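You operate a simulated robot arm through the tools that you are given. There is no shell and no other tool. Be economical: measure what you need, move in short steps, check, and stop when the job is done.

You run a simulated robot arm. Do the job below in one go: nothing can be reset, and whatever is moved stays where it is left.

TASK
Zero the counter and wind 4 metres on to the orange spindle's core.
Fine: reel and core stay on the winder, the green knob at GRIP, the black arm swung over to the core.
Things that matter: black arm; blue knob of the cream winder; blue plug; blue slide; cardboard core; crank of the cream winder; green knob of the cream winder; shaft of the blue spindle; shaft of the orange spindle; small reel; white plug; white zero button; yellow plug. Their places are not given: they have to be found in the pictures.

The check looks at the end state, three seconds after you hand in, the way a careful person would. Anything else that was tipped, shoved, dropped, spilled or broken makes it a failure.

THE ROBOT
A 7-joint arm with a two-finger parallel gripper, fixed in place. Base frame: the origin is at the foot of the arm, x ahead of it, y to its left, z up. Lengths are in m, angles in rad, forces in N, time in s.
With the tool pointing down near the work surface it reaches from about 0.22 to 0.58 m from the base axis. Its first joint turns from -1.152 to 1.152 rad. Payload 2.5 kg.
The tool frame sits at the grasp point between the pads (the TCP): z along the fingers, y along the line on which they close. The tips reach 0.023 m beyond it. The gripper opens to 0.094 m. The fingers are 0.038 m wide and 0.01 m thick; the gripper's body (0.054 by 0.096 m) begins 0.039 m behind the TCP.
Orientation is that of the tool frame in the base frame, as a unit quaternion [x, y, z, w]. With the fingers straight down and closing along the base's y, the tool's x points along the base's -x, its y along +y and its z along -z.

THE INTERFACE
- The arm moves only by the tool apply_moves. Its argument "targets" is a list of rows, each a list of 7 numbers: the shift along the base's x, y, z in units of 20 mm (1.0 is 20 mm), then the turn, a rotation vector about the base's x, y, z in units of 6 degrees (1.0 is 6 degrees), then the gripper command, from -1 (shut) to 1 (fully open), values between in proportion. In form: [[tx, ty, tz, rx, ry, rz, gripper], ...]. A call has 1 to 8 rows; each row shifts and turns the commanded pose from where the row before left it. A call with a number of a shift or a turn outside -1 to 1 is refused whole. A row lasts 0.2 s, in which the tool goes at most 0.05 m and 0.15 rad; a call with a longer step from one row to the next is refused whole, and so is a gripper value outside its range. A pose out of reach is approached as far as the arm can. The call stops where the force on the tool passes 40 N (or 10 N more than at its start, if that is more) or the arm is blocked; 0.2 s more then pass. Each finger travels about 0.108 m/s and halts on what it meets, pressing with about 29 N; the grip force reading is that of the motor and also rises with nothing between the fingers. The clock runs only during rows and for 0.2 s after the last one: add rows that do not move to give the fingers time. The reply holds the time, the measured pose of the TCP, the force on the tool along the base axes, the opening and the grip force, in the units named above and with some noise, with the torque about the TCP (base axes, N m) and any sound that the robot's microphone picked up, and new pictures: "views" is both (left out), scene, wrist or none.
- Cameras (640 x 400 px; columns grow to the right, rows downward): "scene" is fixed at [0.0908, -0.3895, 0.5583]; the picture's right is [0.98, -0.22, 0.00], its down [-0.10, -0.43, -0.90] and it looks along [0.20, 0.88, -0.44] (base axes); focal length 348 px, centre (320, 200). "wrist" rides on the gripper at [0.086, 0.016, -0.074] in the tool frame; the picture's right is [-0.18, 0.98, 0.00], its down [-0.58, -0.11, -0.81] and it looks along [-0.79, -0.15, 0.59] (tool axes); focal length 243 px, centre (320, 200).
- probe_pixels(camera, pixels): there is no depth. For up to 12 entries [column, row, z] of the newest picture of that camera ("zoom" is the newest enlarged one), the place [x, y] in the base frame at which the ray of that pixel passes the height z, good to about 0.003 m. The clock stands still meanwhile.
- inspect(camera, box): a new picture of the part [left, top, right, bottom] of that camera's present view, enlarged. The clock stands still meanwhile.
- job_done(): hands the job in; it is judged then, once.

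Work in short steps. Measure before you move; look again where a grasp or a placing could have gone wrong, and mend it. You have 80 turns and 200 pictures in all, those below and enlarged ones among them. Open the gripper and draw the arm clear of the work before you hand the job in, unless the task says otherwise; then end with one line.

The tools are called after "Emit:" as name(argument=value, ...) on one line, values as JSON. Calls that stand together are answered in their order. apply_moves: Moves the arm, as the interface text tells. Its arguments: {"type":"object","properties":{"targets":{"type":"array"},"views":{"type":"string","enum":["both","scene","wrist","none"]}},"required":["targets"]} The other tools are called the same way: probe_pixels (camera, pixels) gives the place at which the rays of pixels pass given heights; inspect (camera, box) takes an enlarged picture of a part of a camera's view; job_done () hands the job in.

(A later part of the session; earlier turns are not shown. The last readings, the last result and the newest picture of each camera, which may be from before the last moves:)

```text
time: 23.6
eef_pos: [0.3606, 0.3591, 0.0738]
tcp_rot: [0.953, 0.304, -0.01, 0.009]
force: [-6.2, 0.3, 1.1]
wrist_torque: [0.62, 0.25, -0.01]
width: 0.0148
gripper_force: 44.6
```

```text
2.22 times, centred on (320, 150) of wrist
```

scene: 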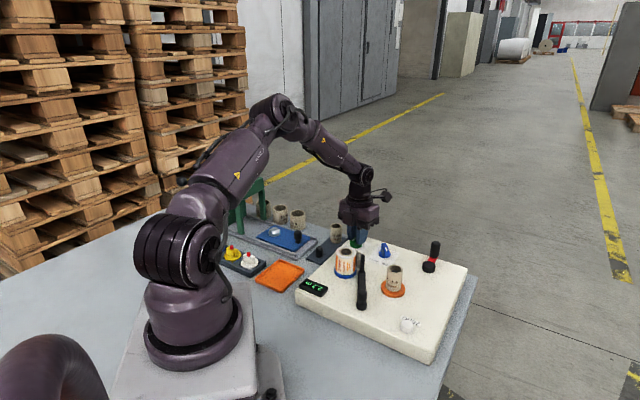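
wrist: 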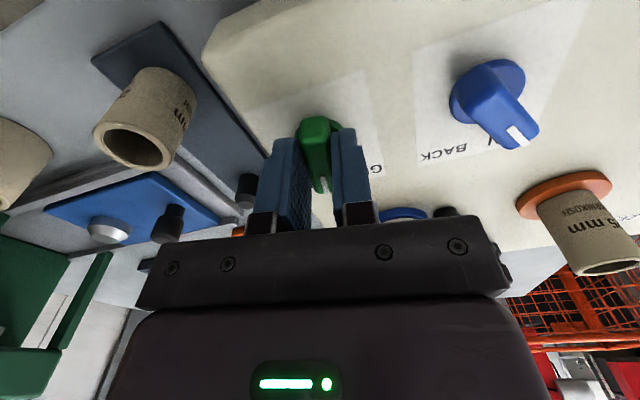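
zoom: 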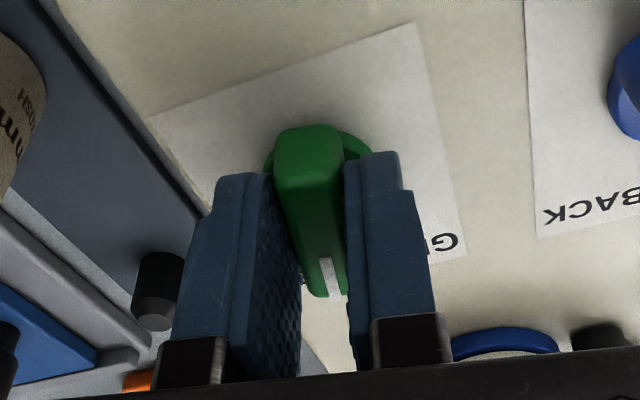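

Bar is gripped (0.015). Turn +z (mark from FREE toward GRIP) by 42°, watching.

Emit:
apply_moves(targets=[[0, 0, 0, 0, 0, 1, -1], [0, 0, 0, 0, 0, 1, -1], [0, 0, 0, 0, 0, 1, -1], [0, 0, 0, 0, 0, 1, -1], [0, 0, 0, 0, 0, 1, -1], [0, 0, 0, 0, 0, 1, -1], [0, 0, 0, 0, 0, 1, -1]])

Emit:
inspect(camera="wrist", box=[200, 60, 440, 240])

```text
time: 25.2
eef_pos: [0.3567, 0.3611, 0.0748]
tcp_rot: [0.78, 0.626, -0.005, 0.008]
force: [-5.1, 25.8, -14.5]
wrist_torque: [-0.35, 0.73, -0.02]
width: 0.0148
gripper_force: 44.8
```

scene: 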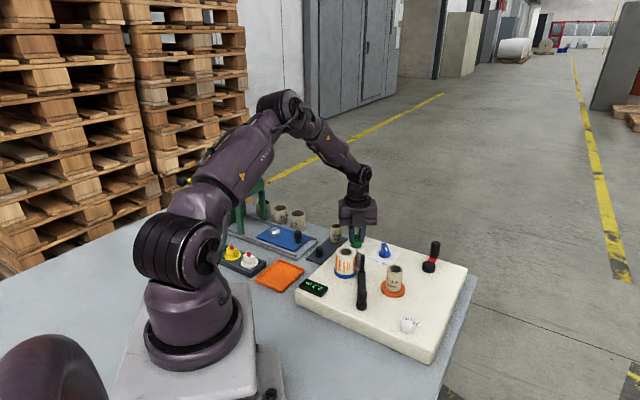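
wrist: 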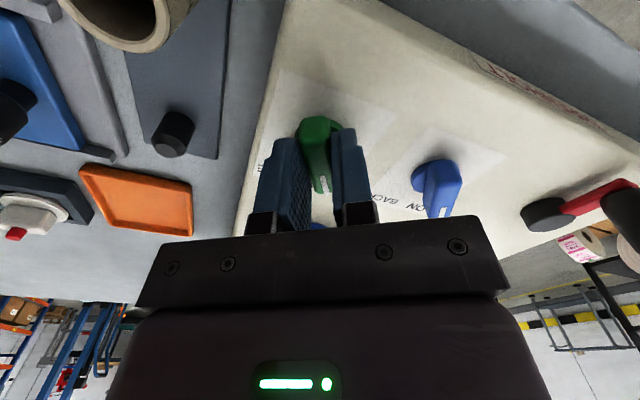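

```text
2.22 times, centred on (320, 150) of wrist
```

zoom: 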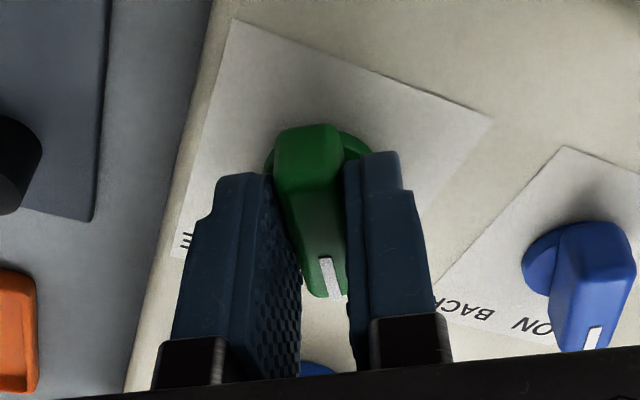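

Turned ~42°, force 26 N sideways from slight off-centre. I relieve that (shift toward +y/-x) and turn 12° more to match the blue knob's ON angle.

Emit:
apply_moves(targets=[[-0.08, 0.1, 0, 0, 0, 0, -1], [0, 0.05, 0, 0, 0, 1, -1], [0, 0, 0, 0, 0, 1, -1], [0, 0, 0, 0, 0, 0, -1]], views="wrist")

Emit:
apply_moves(targets=[[0, 0, 0, 0, 0, 0, -0.4], [0, 0, 0.5, 0, 0, 0, -0.2], [0, 0, 1, 0, 0, 0, -0.2], [0, 0, 1, 0, 0, 0, -0.2], [0, 0, 1, 0, 0, 0, -0.2], [0, -0.5, 1, 0, 0, 0, -0.2], [0, -1, 1, 0, 0, 0, -0.2], [0, -1, 1, 0, 0, 0, -0.2]])

Emit:
inspect(camera="wrist", box=[200, 0, 440, 180])

```text
time: 26.2
eef_pos: [0.3566, 0.3611, 0.0748]
tcp_rot: [0.712, 0.702, -0.006, 0.011]
force: [-23.9, 0.9, 2.9]
wrist_torque: [0.14, 0.6, -1.91]
width: 0.0204
gripper_force: 44.9
```

wrist: 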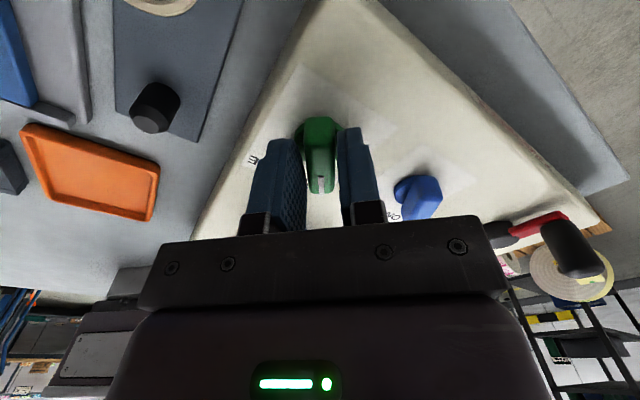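

```text
time: 28.0
eef_pos: [0.3586, 0.3102, 0.2033]
tcp_rot: [0.711, 0.703, -0.003, 0.013]
force: [-1.3, -0.2, 0.0]
wrist_torque: [-0.01, 0.0, -0.02]
width: 0.0375
gripper_force: 0.0
```

scene: 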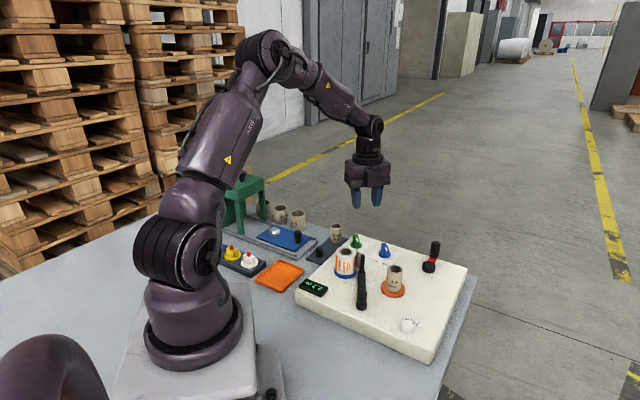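
wrist: 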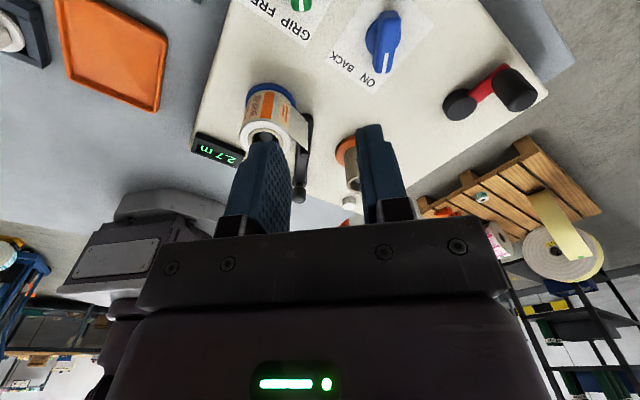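

```text
2.22 times, centred on (320, 90) of wrist
```

zoom: 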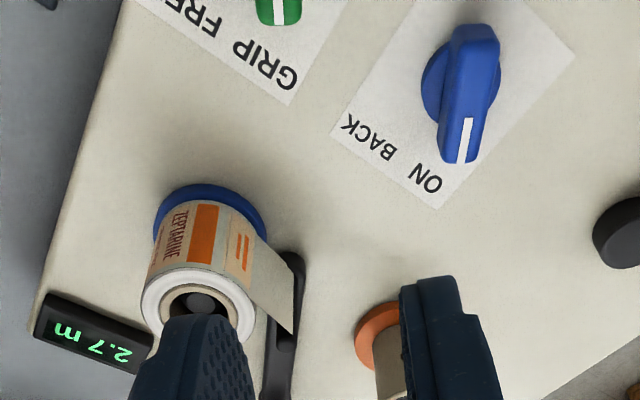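

Torque rose and the pads spread, i.e. the knob hit its end stop. Checking it in the scene view, along with the arm.

Emit:
inspect(camera="scene", box=[320, 220, 440, 310])

Emit:
probe_pixels(camera="wrist", pixels=[[300, 3, 0.045], [303, 130, 0.05], [299, 190, 0.05]])

```text
4.44 times, centred on (380, 265) of scene
```

zoom: 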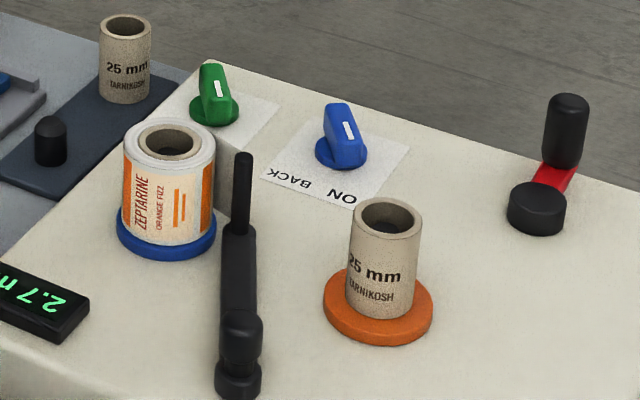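

```text
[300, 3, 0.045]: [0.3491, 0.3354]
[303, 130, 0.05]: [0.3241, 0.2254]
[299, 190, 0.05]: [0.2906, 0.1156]
```

Green is now parallel to blue's ON, i.e. at GRIP. I return to the arm with fingers closed, beside the bar as before (a bit further out), and retry.

Emit:
apply_moves(targets=[[-0.6, -1, 0, 0, 0, -1, -1], [-0.6, -1, 0, 0, 0, -1, -1], [-0.6, -1, 0, 0, 0, -1, -1], [-0.7, -1, -0.5, 0, 0, 0, -1], [-0.7, -1, -0.5, 0, 0, 0, -1], [-0.73, -1, -0.5, 0, 0, 0, -1]], views="none")

Emit:
apply_moves(targets=[[0, 0, -1, 0, 0, 0, -1], [0, 0, -1, 0, 0, 0, -1], [0, 0, -1, 0, 0, 0, -1], [0, 0, -1, 0, 0, 0, -1], [0, 0, -0.6, 0, 0, 0, -1], [0, 0, 0, 0, 0, 0, -1]])

Emit:
inspect(camera="scene", box=[310, 210, 430, 310])

```text
time: 29.4
eef_pos: [0.2797, 0.1907, 0.1765]
tcp_rot: [0.812, 0.584, -0.004, 0.012]
force: [0.5, -0.2, -0.1]
wrist_torque: [-0.01, 0.01, 0.0]
width: 0.0
gripper_force: 29.7
```

```text
time: 30.8
eef_pos: [0.2805, 0.1902, 0.0829]
tcp_rot: [0.812, 0.584, -0.006, 0.011]
force: [0.7, 0.4, 0.1]
wrist_torque: [-0.01, 0.0, 0.04]
width: 0.0001
gripper_force: 28.5
```

scene: 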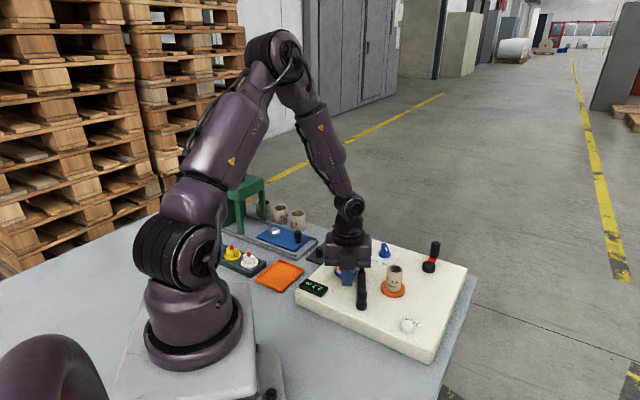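
wrist: 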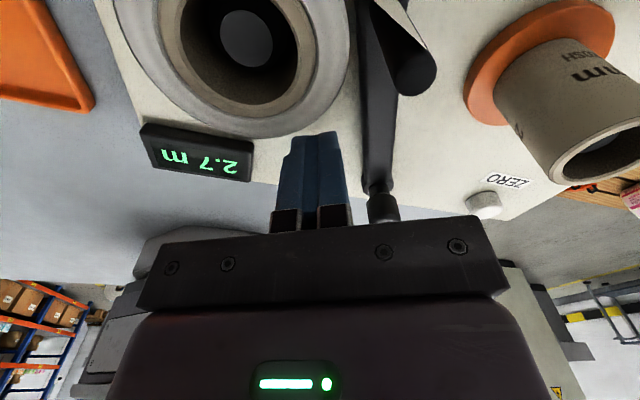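

```text
4.00 times, centred on (370, 260) of scene
```

zoom: 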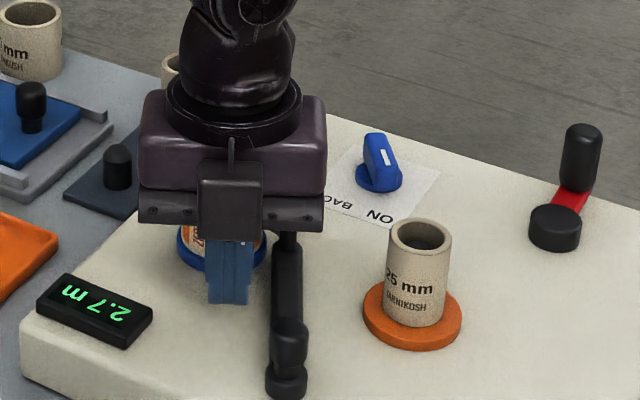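

Clear on both sides. Lower to 0.072 and push slowly with small steps.

Emit:
apply_moves(targets=[[0, 0, -0.55, 0, 0, 0, -1], [0.3, -0.1, 0, 0, 0, 0, -1], [0.15, -0.05, 0, 0, 0, 0, -1], [0.1, -0.03, 0, 0, 0, 0, -1], [0.06, -0.02, 0, 0, 0, 0, -1], [0.06, -0.02, 0, 0, 0, 0, -1]], views="scene")

Emit:
inspect(camera="scene", box=[310, 210, 430, 310])

```text
time: 32.2
eef_pos: [0.2944, 0.1865, 0.074]
tcp_rot: [0.812, 0.584, -0.004, 0.011]
force: [-0.2, -0.1, -0.1]
wrist_torque: [-0.02, -0.02, -0.01]
width: 0.0001
gripper_force: 29.3
```

scene: 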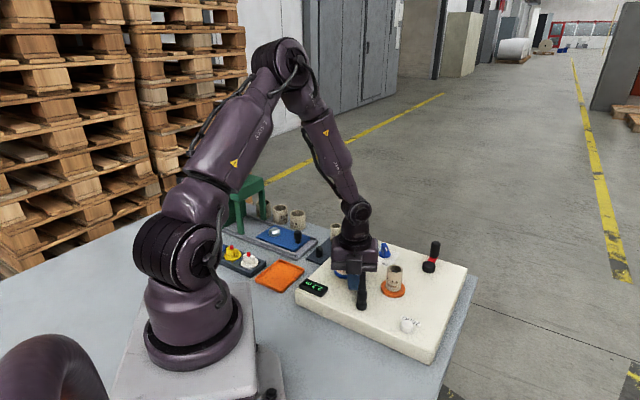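

```text
4.00 times, centred on (370, 260) of scene
```

zoom: 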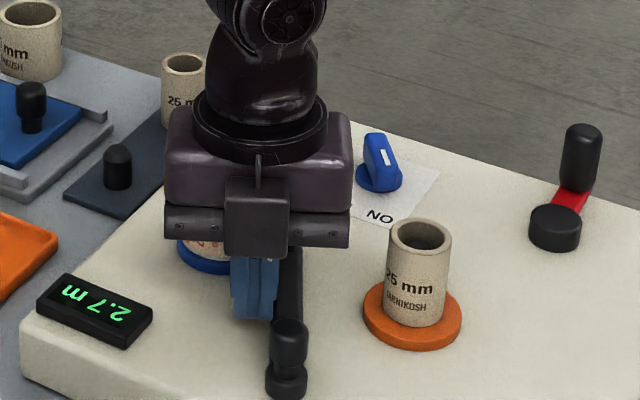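

No contact yet; continue.

Emit:
apply_moves(targets=[[0.06, -0.02, 0, 0, 0, 0, -1], [0.06, -0.02, 0, 0, 0, 0, -1], [0.06, -0.02, 0, 0, 0, 0, -1], [0.06, -0.02, 0, 0, 0, 0, -1], [0.06, -0.02, 0, 0, 0, 0, -1], [0.06, -0.02, 0, 0, 0, 0, -1], [0.06, -0.02, 0, 0, 0, 0, -1]], views="scene")

Emit:
inspect(camera="scene", box=[310, 210, 430, 310])

```text
time: 33.2
eef_pos: [0.294, 0.1865, 0.072]
tcp_rot: [0.812, 0.583, -0.011, 0.008]
force: [-2.7, 0.1, 1.9]
wrist_torque: [-0.01, 0.05, -0.06]
width: 0.0
gripper_force: 28.8
stopped in row 5: the force on the tool passed its limit at 42 N (the readings are from after the stop); the commanded pose is now the measured one
```

scene: 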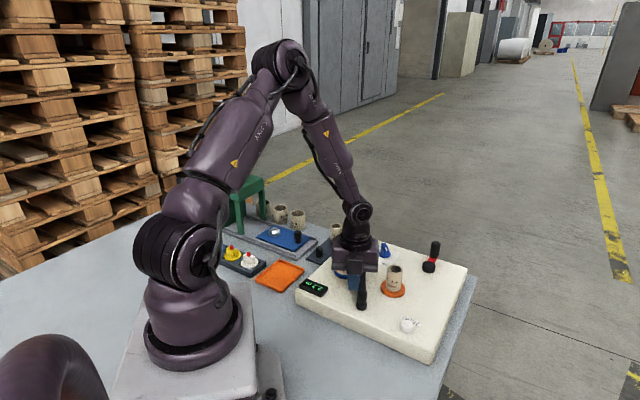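

```text
4.00 times, centred on (370, 260) of scene
```

zoom: 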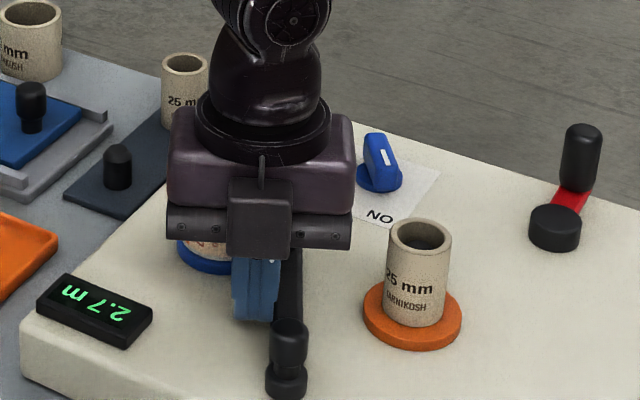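

Still stiff. Test for creep (damping): lean in ~3 mm and hold.

Emit:
apply_moves(targets=[[0.08, -0.025, 0, 0, 0, 0, -1], [0.06, -0.02, 0, 0, 0, 0, -1], [0, 0, 0, 0, 0, 0, -1], [0, 0, 0, 0, 0, 0, -1], [0, 0, 0, 0, 0, 0, -1], [0, 0, 0, 0, 0, 0, -1], [0, 0, 0, 0, 0, 0, -1]], views="wrist")

```text
time: 34.9
eef_pos: [0.2956, 0.1869, 0.0719]
tcp_rot: [0.811, 0.584, -0.013, 0.007]
force: [-23.4, 7.2, -1.1]
wrist_torque: [0.15, 0.45, -0.47]
width: 0.0
gripper_force: 29.0
```

wrist: 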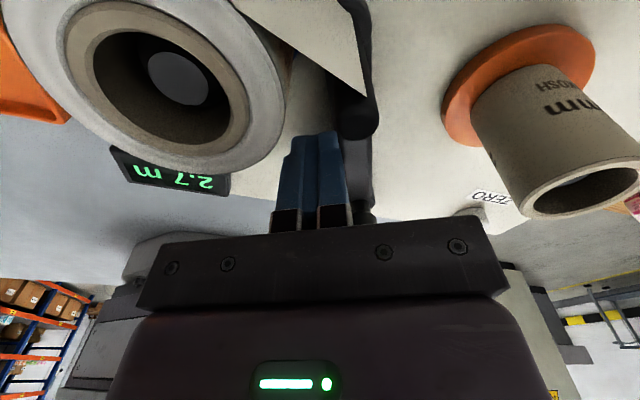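

The torque shows contact only at the finger edge nearest the hub (lever ≈0.03 m). I back off, rotate -18° so the outer edge meets the bar at a lever of ≈0.075 m, and push there.

Emit:
apply_moves(targets=[[-0.5, 0.15, 0, 0, 0, 0, -1], [-0.1, 0.1, 0, 0, 0, -1, -1], [-0.1, 0.1, 0, 0, 0, -1, -1], [0, 0.05, 0, 0, 0, -1, -1], [0.2, -0.06, 0, 0, 0, 0, -1], [0.1, -0.03, 0, 0, 0, 0, -1], [0.1, -0.03, 0, 0, 0, 0, -1]])

Emit:
inspect(camera="scene", box=[310, 210, 430, 310])

```text
time: 36.5
eef_pos: [0.2915, 0.192, 0.0714]
tcp_rot: [0.893, 0.451, -0.012, 0.007]
force: [-1.5, 0.2, 1.7]
wrist_torque: [0.01, 0.02, -0.01]
width: 0.0002
gripper_force: 29.3
```

scene: 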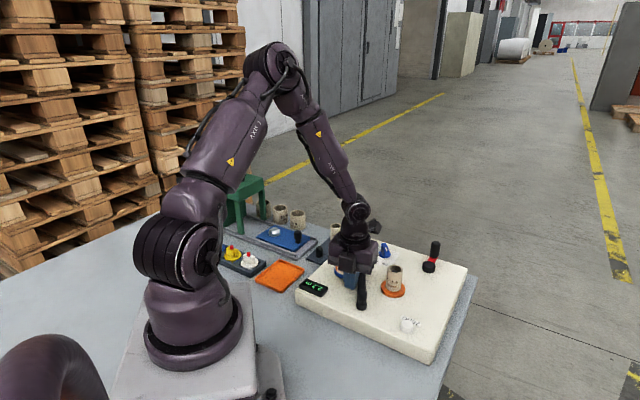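
wrist: 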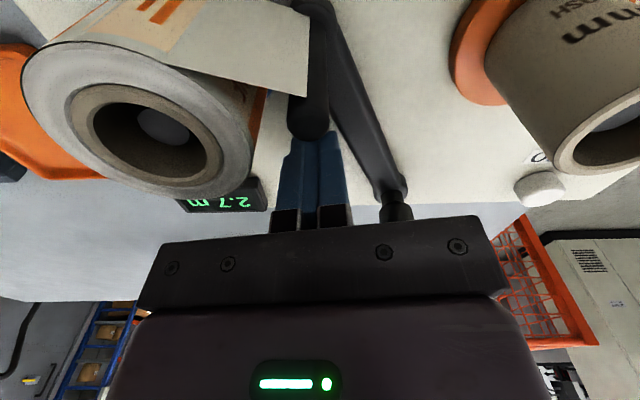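

```text
4.00 times, centred on (370, 260) of scene
```

zoom: 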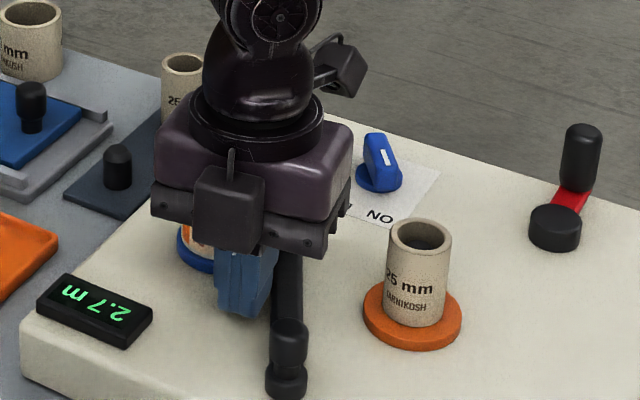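

Now push along (0.95,-0.31) in small steps with the outer edge.

Emit:
apply_moves(targets=[[0.12, -0.04, 0, 0, 0, 0, -1], [0.12, -0.04, 0, 0, 0, 0, -1], [0.12, -0.04, 0, 0, 0, 0, -1], [0.12, -0.04, 0, 0, 0, 0, -1], [0.12, -0.04, 0, 0, 0, 0, -1], [0, 0, 0, 0, 0, 0, -1]])

Emit:
inspect(camera="scene", box=[310, 210, 430, 310])

```text
time: 37.6
eef_pos: [0.2958, 0.1926, 0.0712]
tcp_rot: [0.89, 0.456, -0.018, -0.001]
force: [-4.2, 3.0, 3.3]
wrist_torque: [0.07, 0.03, 0.09]
width: 0.0
gripper_force: 28.9
stopped in row 5: the force on the tool passed its limit at 50 N (the readings are from after the stop); the commanded pose is now the measured one
```

scene: 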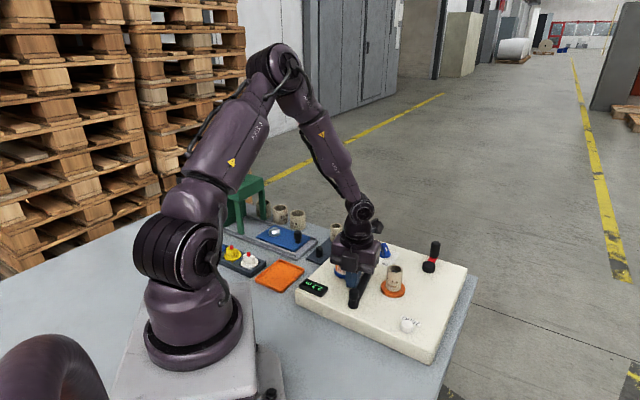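
wrist: 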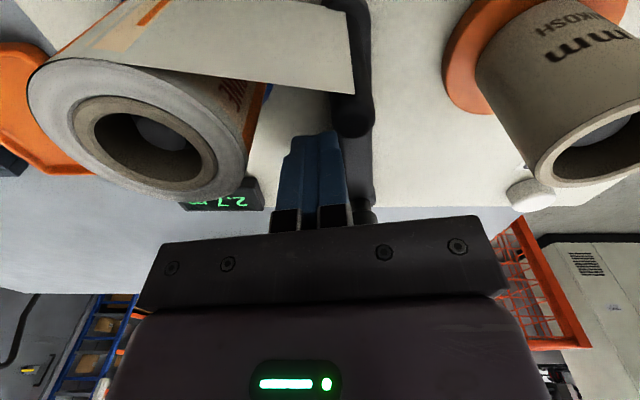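

```text
4.00 times, centred on (370, 260) of scene
```

zoom: 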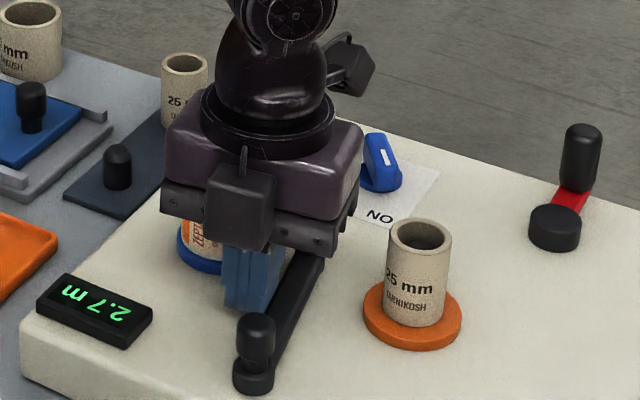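

The near knob end moved to -x: the arm pivots mid-bar (≈(0.31,0.169)), so I'd been pushing on the pivot. The knob is the handle. I raise off and look.

Emit:
apply_moves(targets=[[-0.15, 0.05, 0.1, 0, 0, 0, -1], [0, 0, 0.9, 0, 0, 0, -1], [0, 0, 1, 0, 0, 0, -1], [0, -0.6, 1, 0, 0, 0, -1], [0, -1, 1, 0, 0, 0, -1], [0, -1, 0, 0, 0, 0, -1], [0, -0.6, 0, 0, 0, 0, -1], [0, 0, 0, 0, 0, 0, -1]])

Emit:
inspect(camera="scene", box=[310, 220, 430, 320])

Emit:
inspect(camera="wrist", box=[230, 0, 470, 150])

```text
time: 39.4
eef_pos: [0.2928, 0.1278, 0.1522]
tcp_rot: [0.89, 0.455, -0.017, 0.0]
force: [-0.6, 0.5, 0.5]
wrist_torque: [0.02, 0.02, -0.01]
width: 0.0
gripper_force: 28.7
```

scene: 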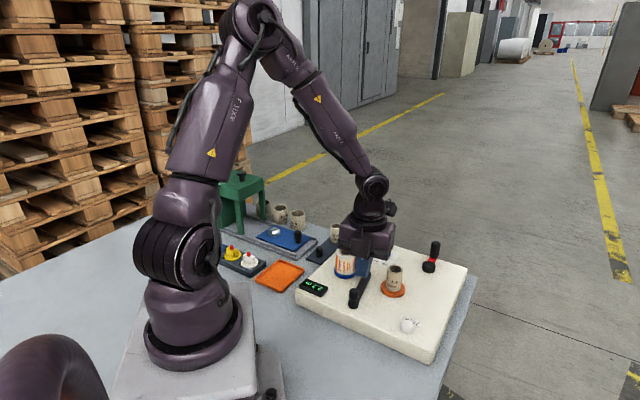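
wrist: 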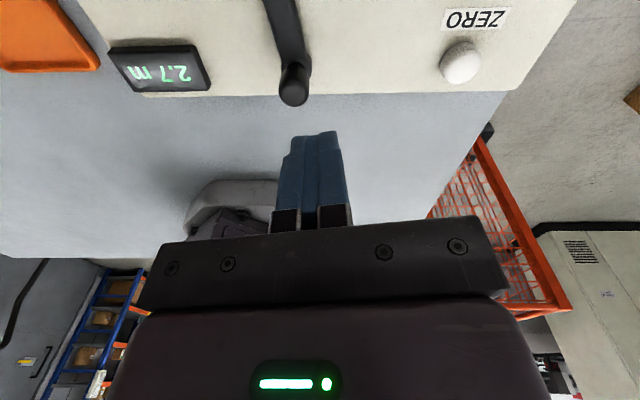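

```text
4.00 times, centred on (370, 270) of scene
```

zoom: 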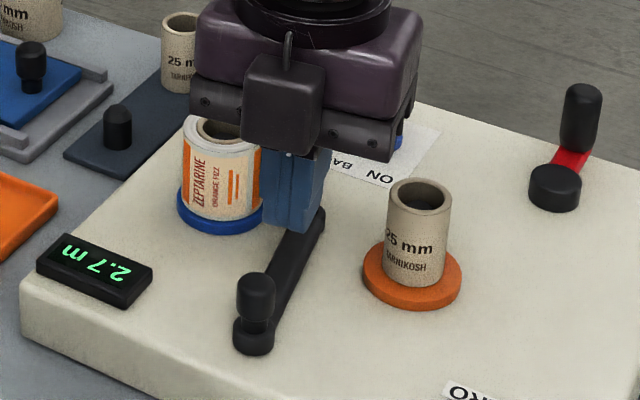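

```text
2.67 times, centred on (350, 75) of wrist
```

zoom: 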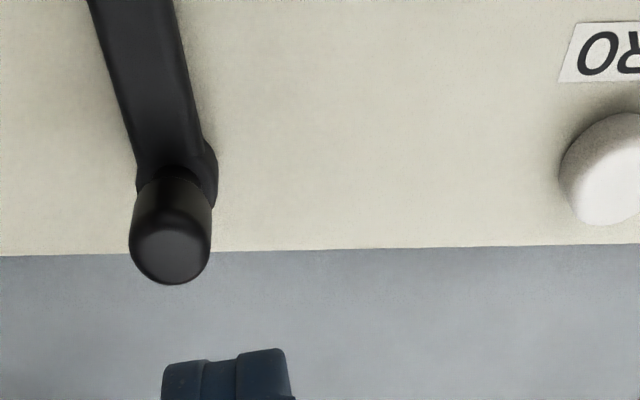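

Measure the knob's and the bar's new place.

Emit:
probe_pixels(camera="wrist", pixels=[[294, 95, 0.08], [299, 60, 0.045], [270, 3, 0.055], [462, 62, 0.05], [209, 88, 0.05]])

Emit:
probe_pixels(camera="scene", pixels=[[354, 290, 0.083], [354, 303, 0.045], [370, 273, 0.055]])

```text
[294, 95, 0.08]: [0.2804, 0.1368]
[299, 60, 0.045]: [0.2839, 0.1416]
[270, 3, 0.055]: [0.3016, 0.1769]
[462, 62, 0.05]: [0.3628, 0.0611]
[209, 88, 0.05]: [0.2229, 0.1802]
```

```text
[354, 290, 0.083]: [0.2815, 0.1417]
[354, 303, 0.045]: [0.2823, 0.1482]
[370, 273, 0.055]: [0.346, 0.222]
```

Knob at (0.281,0.139), pivot ≈(0.310,0.186). I lower the closed fingers on the knob's +x/-y side at tips ≈0.067 (above the bar) and push it round the arc.

Emit:
apply_moves(targets=[[0.6, -0.5, 0, 0, 0, 0, -1], [0, 0, -0.8, 0, 0, 0, -1], [0, 0, -0.8, 0, 0, 0, -1], [0, 0, -0.8, 0, 0, 0, -1], [0, 0, -0.7, 0, 0, 0, -1], [0, 0, 0, 0, 0, 0, -1]], views="none")

Emit:
apply_moves(targets=[[-0.28, 0.3, 0, 0, 0, 0, -1], [-0.28, 0.3, 0, 0, 0, 0, -1], [-0.28, 0.1, 0, 0, 0, -1, -1], [-0.27, 0.125, 0, 0, 0, -1, -1], [-0.255, 0.16, 0, 0, 0, -1, -1], [0, 0, 0, 0, 0, 0, -1]])

Emit:
inspect(camera="scene", box=[310, 220, 430, 320])

```text
time: 40.8
eef_pos: [0.3064, 0.1178, 0.0887]
tcp_rot: [0.89, 0.455, -0.017, 0.0]
force: [0.1, -0.1, 0.5]
wrist_torque: [0.0, 0.02, -0.03]
width: 0.0
gripper_force: 29.8
```

```text
time: 42.2
eef_pos: [0.2779, 0.1359, 0.089]
tcp_rot: [0.951, 0.309, -0.017, -0.003]
force: [0.4, 0.5, -1.2]
wrist_torque: [0.0, 0.0, 0.02]
width: 0.0
gripper_force: 28.8
```

scene: 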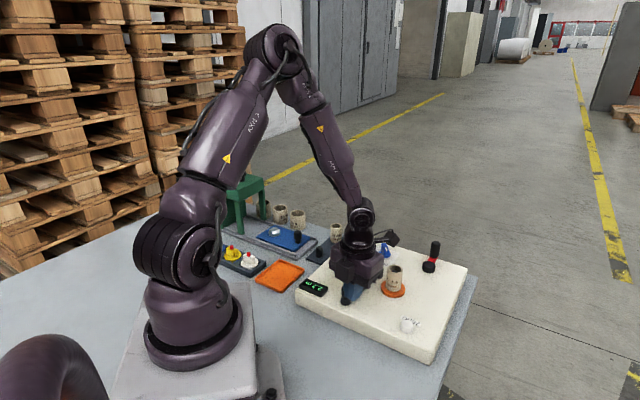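
wrist: 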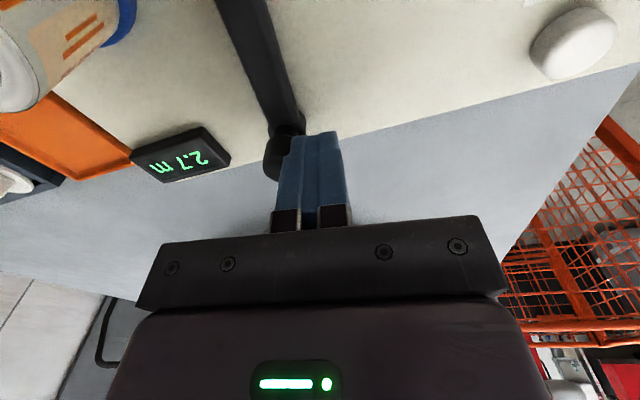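

```text
4.00 times, centred on (370, 270) of scene
```

zoom: 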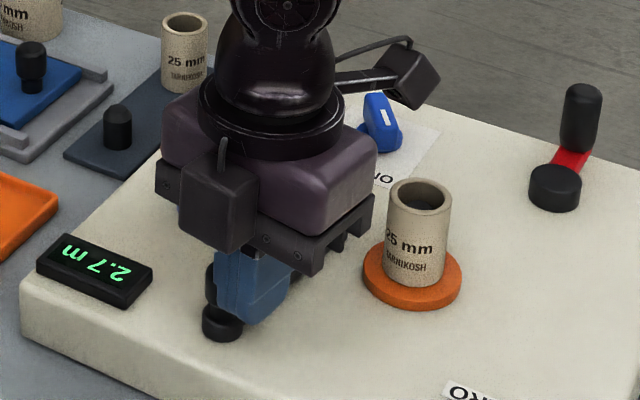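

The handle moves easily now. Continue round the arc.

Emit:
apply_moves(targets=[[-0.24, 0.25, 0, 0, 0, -1, -1], [-0.21, 0.22, 0, 0, 0, -1, -1], [-0.195, 0.23, 0, 0, 0, -1, -1], [-0.17, 0.245, 0, 0, 0, 0, -1], [-0.15, 0.26, 0, 0, 0, 0, -1], [0, 0, 0, 0, 0, 0, -1]])

Emit:
inspect(camera="scene", box=[310, 220, 430, 320])

Emit:
inspect(camera="wrist", box=[150, 0, 450, 200])

```text
time: 43.3
eef_pos: [0.2654, 0.1505, 0.0891]
tcp_rot: [0.989, 0.15, -0.011, 0.001]
force: [1.8, -5.6, 2.0]
wrist_torque: [-0.09, -0.06, 0.02]
width: 0.0
gripper_force: 29.4
stopped in row 5: the force on the tool passed its limit at 45 N (the readings are from after the stop); the commanded pose is now the measured one
```

scene: 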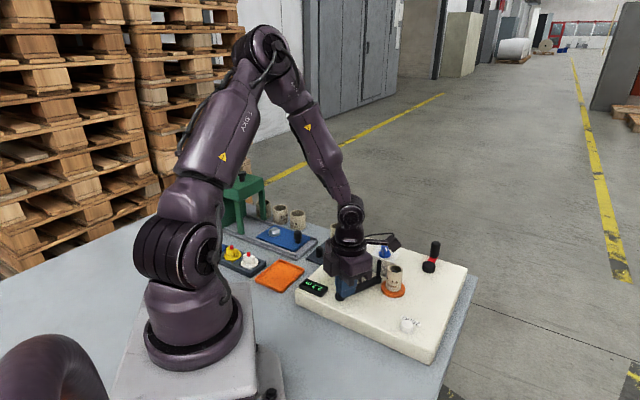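
wrist: 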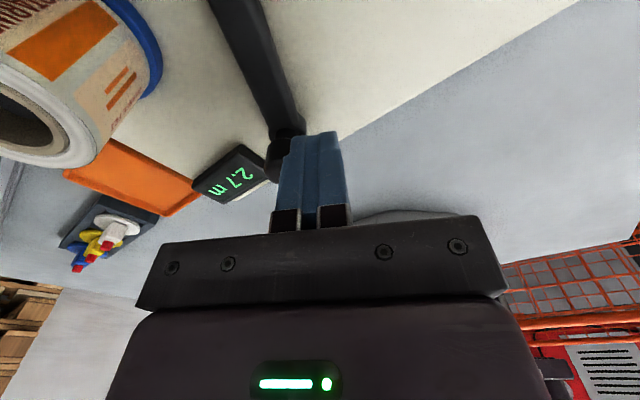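

```text
4.00 times, centred on (370, 270) of scene
```

zoom: 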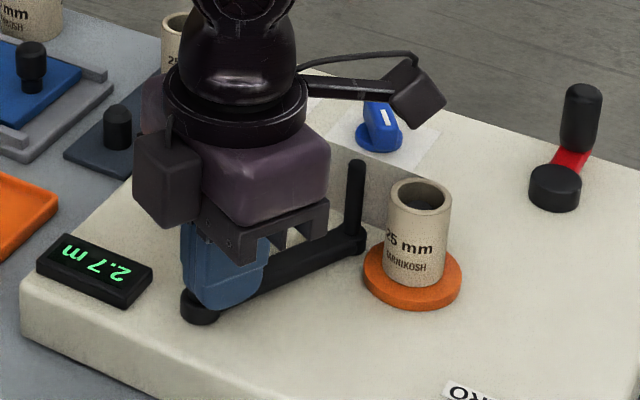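

```text
2.00 times, centred on (300, 100) of wrist
```

zoom: 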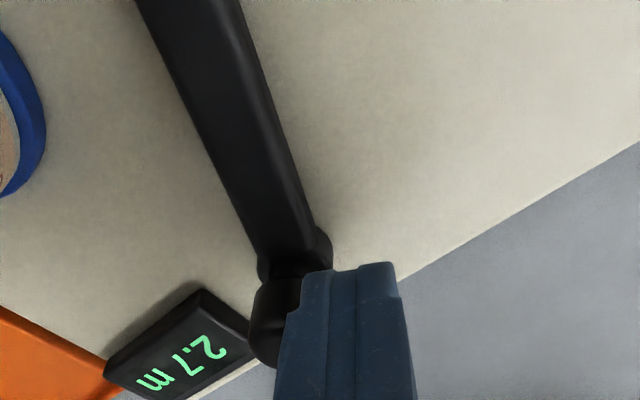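

The tip post is now next to the core and the push met a stop. Back off, raise, and look.

Emit:
apply_moves(targets=[[0.2, -0.5, 0, 0, 0, 0, -1], [0, 0, 1, 0, 0, 0, -1], [0, 0, 1, 0, 0, 0, -1], [0, 0, 1, 0, 0, 1, -1], [0, -0.8, 1, 0, 0, 1, -1], [0, -0.8, 0.5, 0, 0, 1, -1], [0, -0.8, 0, 0, 0, 1, -1], [0, -0.5, 0, 0, 0, 1, -1]])

Emit:
inspect(camera="scene", box=[310, 220, 430, 320])

Emit:
inspect(camera="wrist", box=[200, 0, 440, 150])

```text
time: 45.1
eef_pos: [0.2696, 0.0822, 0.1803]
tcp_rot: [0.915, 0.402, -0.012, 0.004]
force: [-0.5, -0.7, -0.2]
wrist_torque: [0.01, 0.0, 0.03]
width: 0.0
gripper_force: 29.0
```

scene: 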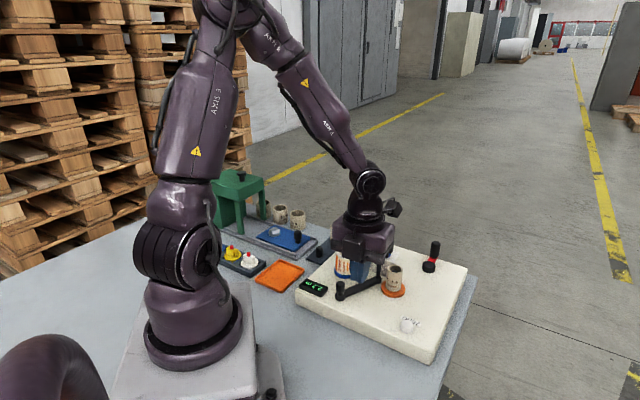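
wrist: 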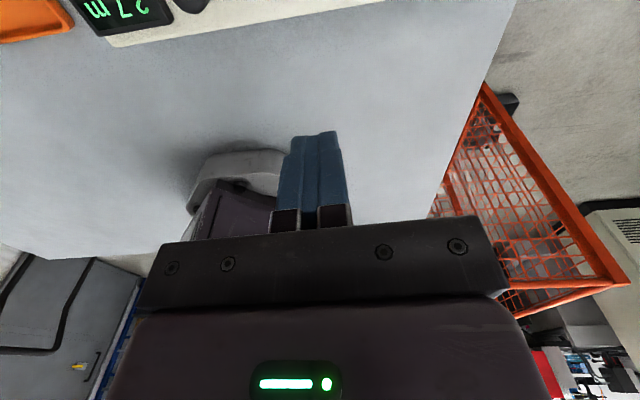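

```text
4.00 times, centred on (370, 270) of scene
```

zoom: 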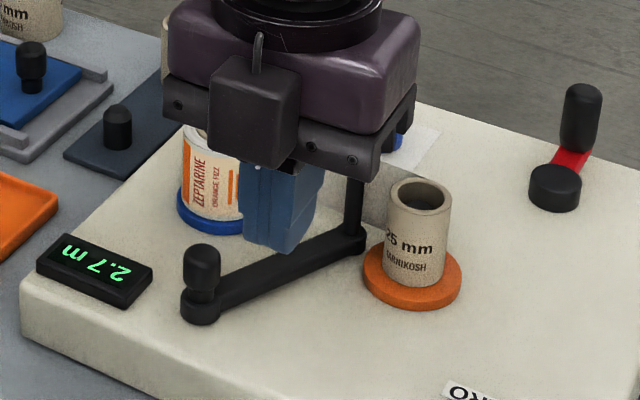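

```text
2.67 times, centred on (320, 75) of wrist
```

zoom: 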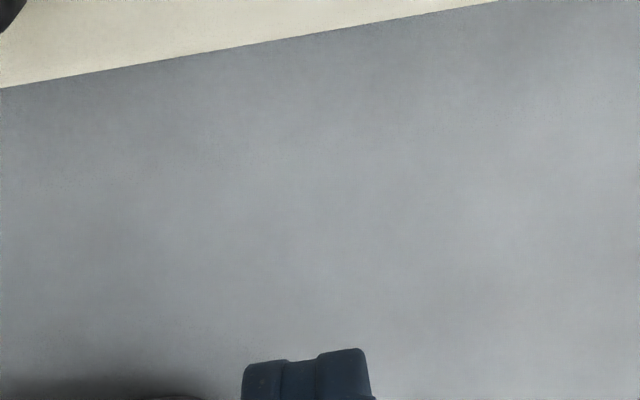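

Now go over the zero button (≈(0.364,0.062)); on the way look at the arm/core from above.

Emit:
apply_moves(targets=[[0.7, -0.15, 0, 0, 0, 1, -1], [0.7, -0.15, 0, 0, 0, 1, -1], [0.7, -0.15, 0, 0, 0, 1, -1], [0.7, -0.15, 0, 0, 0, 1, -1], [0.7, -0.15, 0, 0, 0, 1, -1], [0.7, -0.15, 0, 0, 0, 1, -1], [0.5, -0.1, 0, 0, 0, 1, -1]])

Emit:
inspect(camera="wrist", box=[180, 0, 460, 175])

Emit:
inspect(camera="scene", box=[310, 220, 450, 340])

```text
time: 46.7
eef_pos: [0.3655, 0.0632, 0.1808]
tcp_rot: [0.711, 0.703, -0.01, 0.008]
force: [0.1, 0.0, -0.8]
wrist_torque: [-0.02, -0.02, 0.01]
width: 0.0001
gripper_force: 28.9
```

scene: 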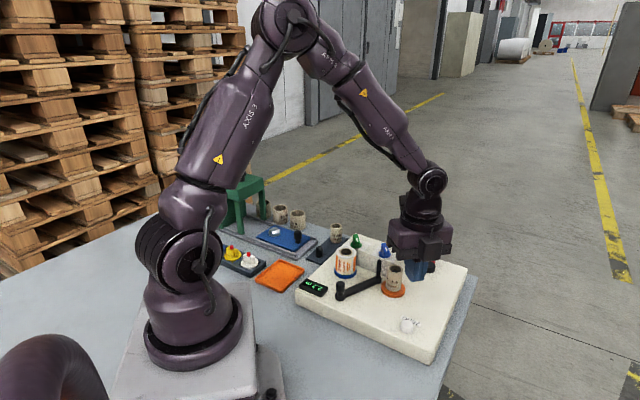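
wrist: 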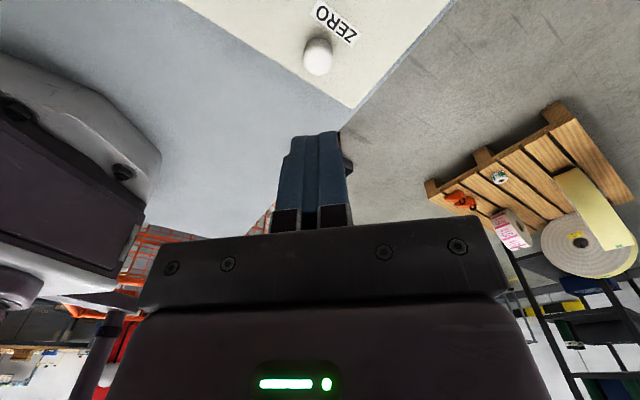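

```text
2.29 times, centred on (320, 88) of wrist
```

zoom: 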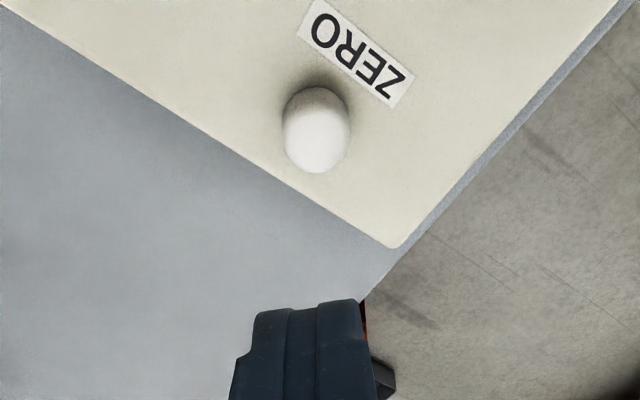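

```text
3.33 times, centred on (380, 280) of scene
```

zoom: 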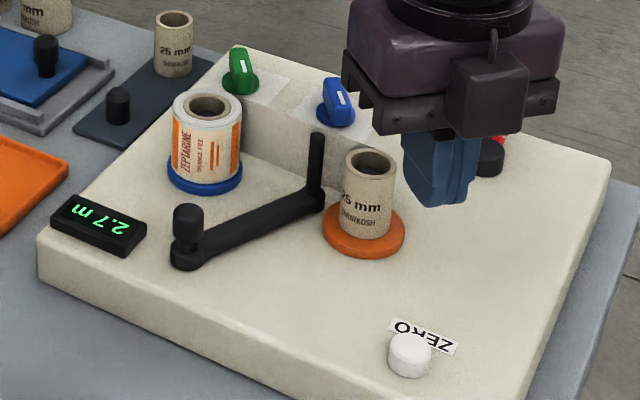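

Tape now spans reel to post next to the core. Probing post, core, button.

Emit:
probe_pixels(camera="scene", pixels=[[378, 280, 0.05], [379, 261, 0.095], [389, 292, 0.045], [391, 270, 0.1], [336, 295, 0.045], [336, 283, 0.083], [403, 322, 0.05], [403, 328, 0.04]])

Emit:
probe_pixels(camera="wrist", pixels=[[318, 60, 0.055], [317, 47, 0.04], [318, 60, 0.05], [353, 107, 0.04]])

Emit:
inspect(camera="scene", box=[350, 250, 410, 300])

```text
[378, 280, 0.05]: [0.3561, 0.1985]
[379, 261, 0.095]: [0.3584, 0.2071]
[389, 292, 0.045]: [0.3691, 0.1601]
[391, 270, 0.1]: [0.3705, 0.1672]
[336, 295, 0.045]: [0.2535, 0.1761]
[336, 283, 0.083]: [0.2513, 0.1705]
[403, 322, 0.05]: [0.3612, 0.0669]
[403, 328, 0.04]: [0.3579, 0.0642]
```

```text
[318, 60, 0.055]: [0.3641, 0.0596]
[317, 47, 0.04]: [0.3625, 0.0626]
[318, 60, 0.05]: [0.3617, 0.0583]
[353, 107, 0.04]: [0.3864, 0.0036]
```

```text
8.00 times, centred on (380, 275) of scene
```

zoom: 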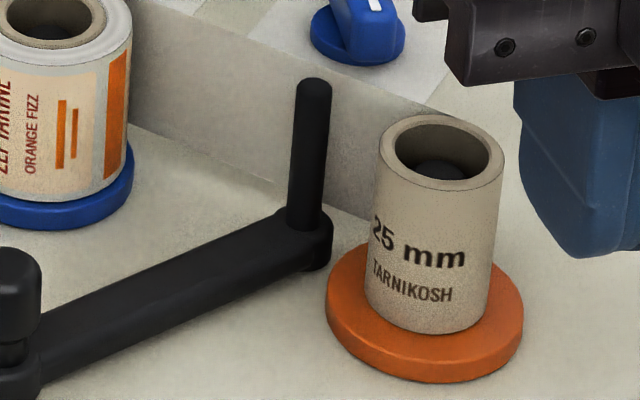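

The tape now runs reel → post → core. Next press the zero button at (0.362,0.061), top ≈0.058: descend to just above.

Emit:
apply_moves(targets=[[-0.15, -0.1, -1, 0, 0, 0, -1], [0, 0, -1, 0, 0, 0, -1], [0, 0, -1, 0, 0, 0, -1], [0, 0, -1, 0, 0, 0, -1], [0, 0, -0.4, 0, 0, 0, -1], [0, 0, 0, 0, 0, 0, -1]], views="scene")

Emit:
inspect(camera="scene", box=[290, 250, 450, 350])

```text
time: 48.1
eef_pos: [0.3605, 0.0609, 0.0913]
tcp_rot: [0.711, 0.703, -0.009, 0.008]
force: [0.7, 0.0, -0.1]
wrist_torque: [0.03, 0.0, 0.02]
width: 0.0
gripper_force: 29.3
```

scene: 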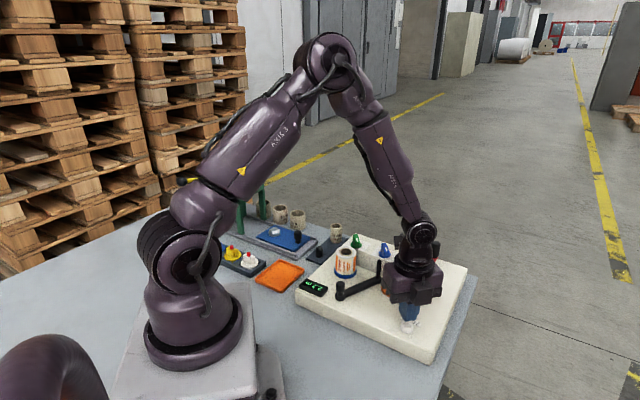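

```text
4.00 times, centred on (370, 300) of scene
```

zoom: 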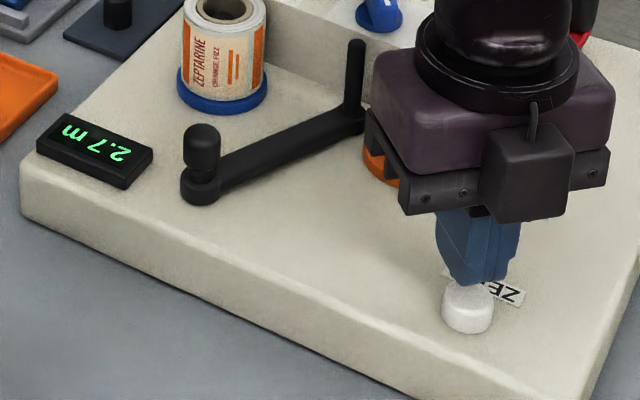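

Press down in small steps.

Emit:
apply_moves(targets=[[0, -0.1, -0.25, 0, 0, 0, -1], [0, 0, -0.15, 0, 0, 0, -1], [0, 0, -0.15, 0, 0, 0, -1], [0, 0, -0.15, 0, 0, 0, -1], [0, 0, 0, 0, 0, 0, -1]], views="scene")

Emit:
inspect(camera="scene", box=[290, 250, 450, 350])

```text
time: 49.3
eef_pos: [0.3606, 0.0583, 0.0782]
tcp_rot: [0.711, 0.703, -0.009, 0.009]
force: [0.0, -0.6, 0.3]
wrist_torque: [-0.02, 0.0, -0.03]
width: 0.0
gripper_force: 28.7
```

scene: 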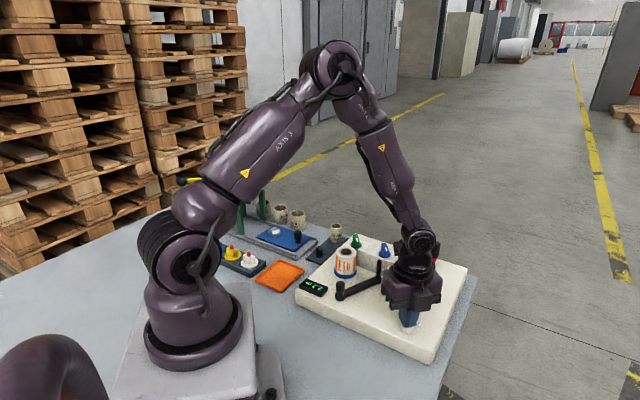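

```text
4.00 times, centred on (370, 300) of scene
```

zoom: 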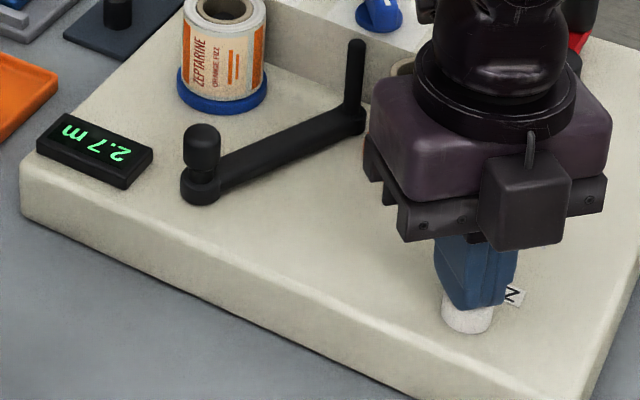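

No contact yet; continue down.

Emit:
apply_moves(targets=[[0, 0, -0.12, 0, 0, 0, -1], [0, 0, -0.12, 0, 0, 0, -1], [0, 0, -0.12, 0, 0, 0, -1], [0, 0, 0, 0, 0, 0, -1]], views="scene")

Emit:
inspect(camera="scene", box=[290, 250, 450, 350])

```text
time: 50.3
eef_pos: [0.3619, 0.0575, 0.0706]
tcp_rot: [0.711, 0.703, -0.01, 0.008]
force: [-0.7, 0.5, 2.1]
wrist_torque: [0.04, 0.02, 0.01]
width: 0.0
gripper_force: 29.0
heard: click
```

scene: 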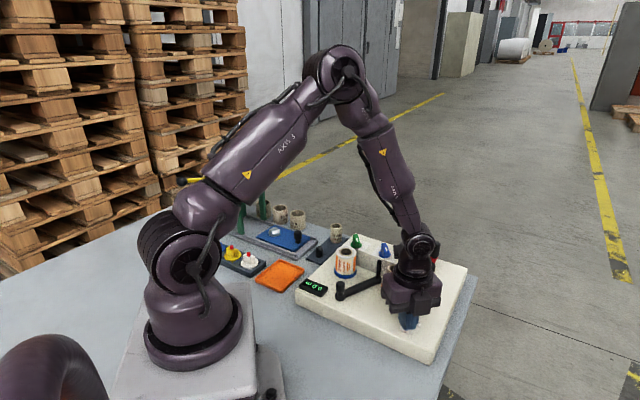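

```text
4.00 times, centred on (370, 300) of scene
```

zoom: 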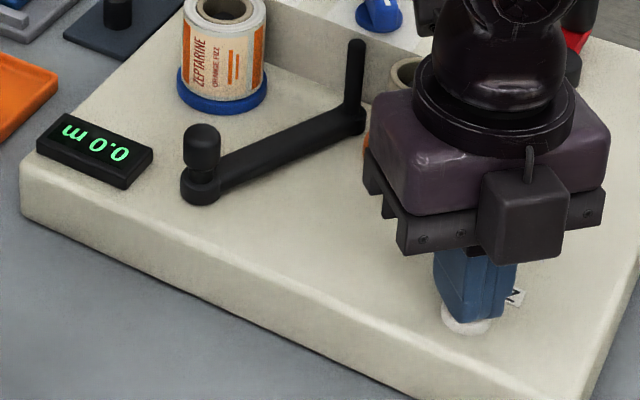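

Counter reads 0.0. Now rise and move for a view over the crank.

Emit:
apply_moves(targets=[[0, 0, 0.5, 0, 0, 0, -1], [0, 0, 1, 0, 0, 0, -1], [0, 0, 1, 0, 0, 0, -1], [0, 0, 1, 0, 0, 0, 0], [0.6, 1, 1, 0, 0, 0, 0], [1, 1, 1, 0, 0, 0, 0], [1, 1, 1, 0, 0, 0, 0], [1, 1, 0.5, 0, 0, 0, 0]])

Emit:
inspect(camera="wrist", box=[200, 0, 520, 200])

Emit:
inspect(camera="scene", box=[320, 220, 460, 310])

```text
time: 52.1
eef_pos: [0.4293, 0.1415, 0.2115]
tcp_rot: [0.711, 0.703, -0.009, 0.008]
force: [0.5, -0.8, 0.7]
wrist_torque: [0.02, 0.04, -0.04]
width: 0.0471
gripper_force: 0.1
```

scene: 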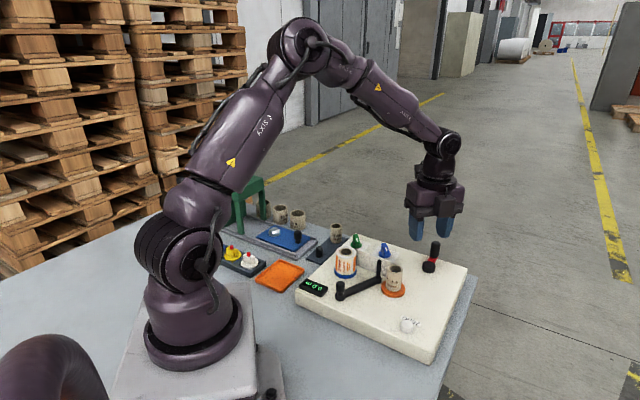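
wrist: 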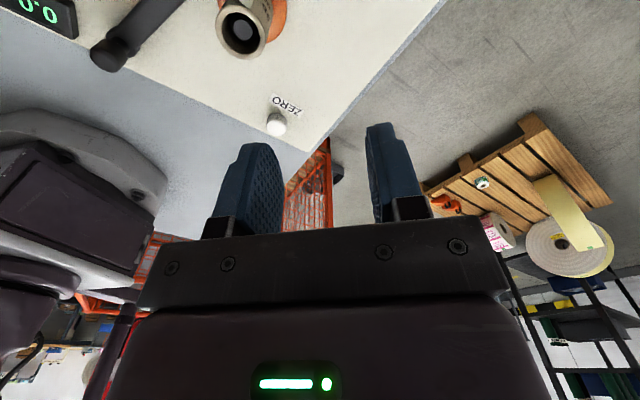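

```text
2.00 times, centred on (360, 100) of wrist
```

zoom: 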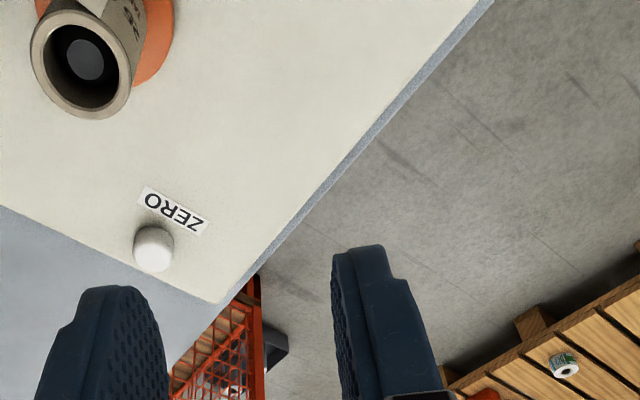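

```text
4.44 times, centred on (390, 265) of scene
```

zoom: 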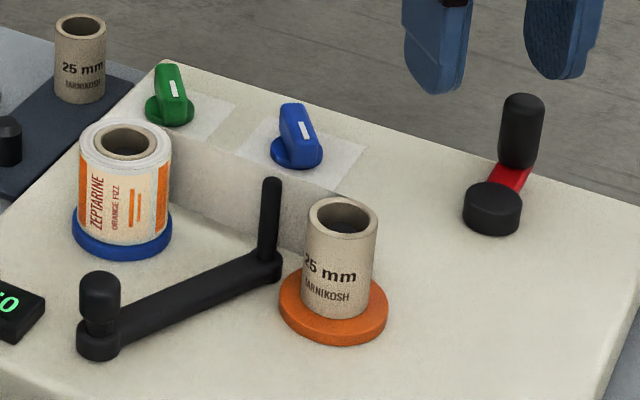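

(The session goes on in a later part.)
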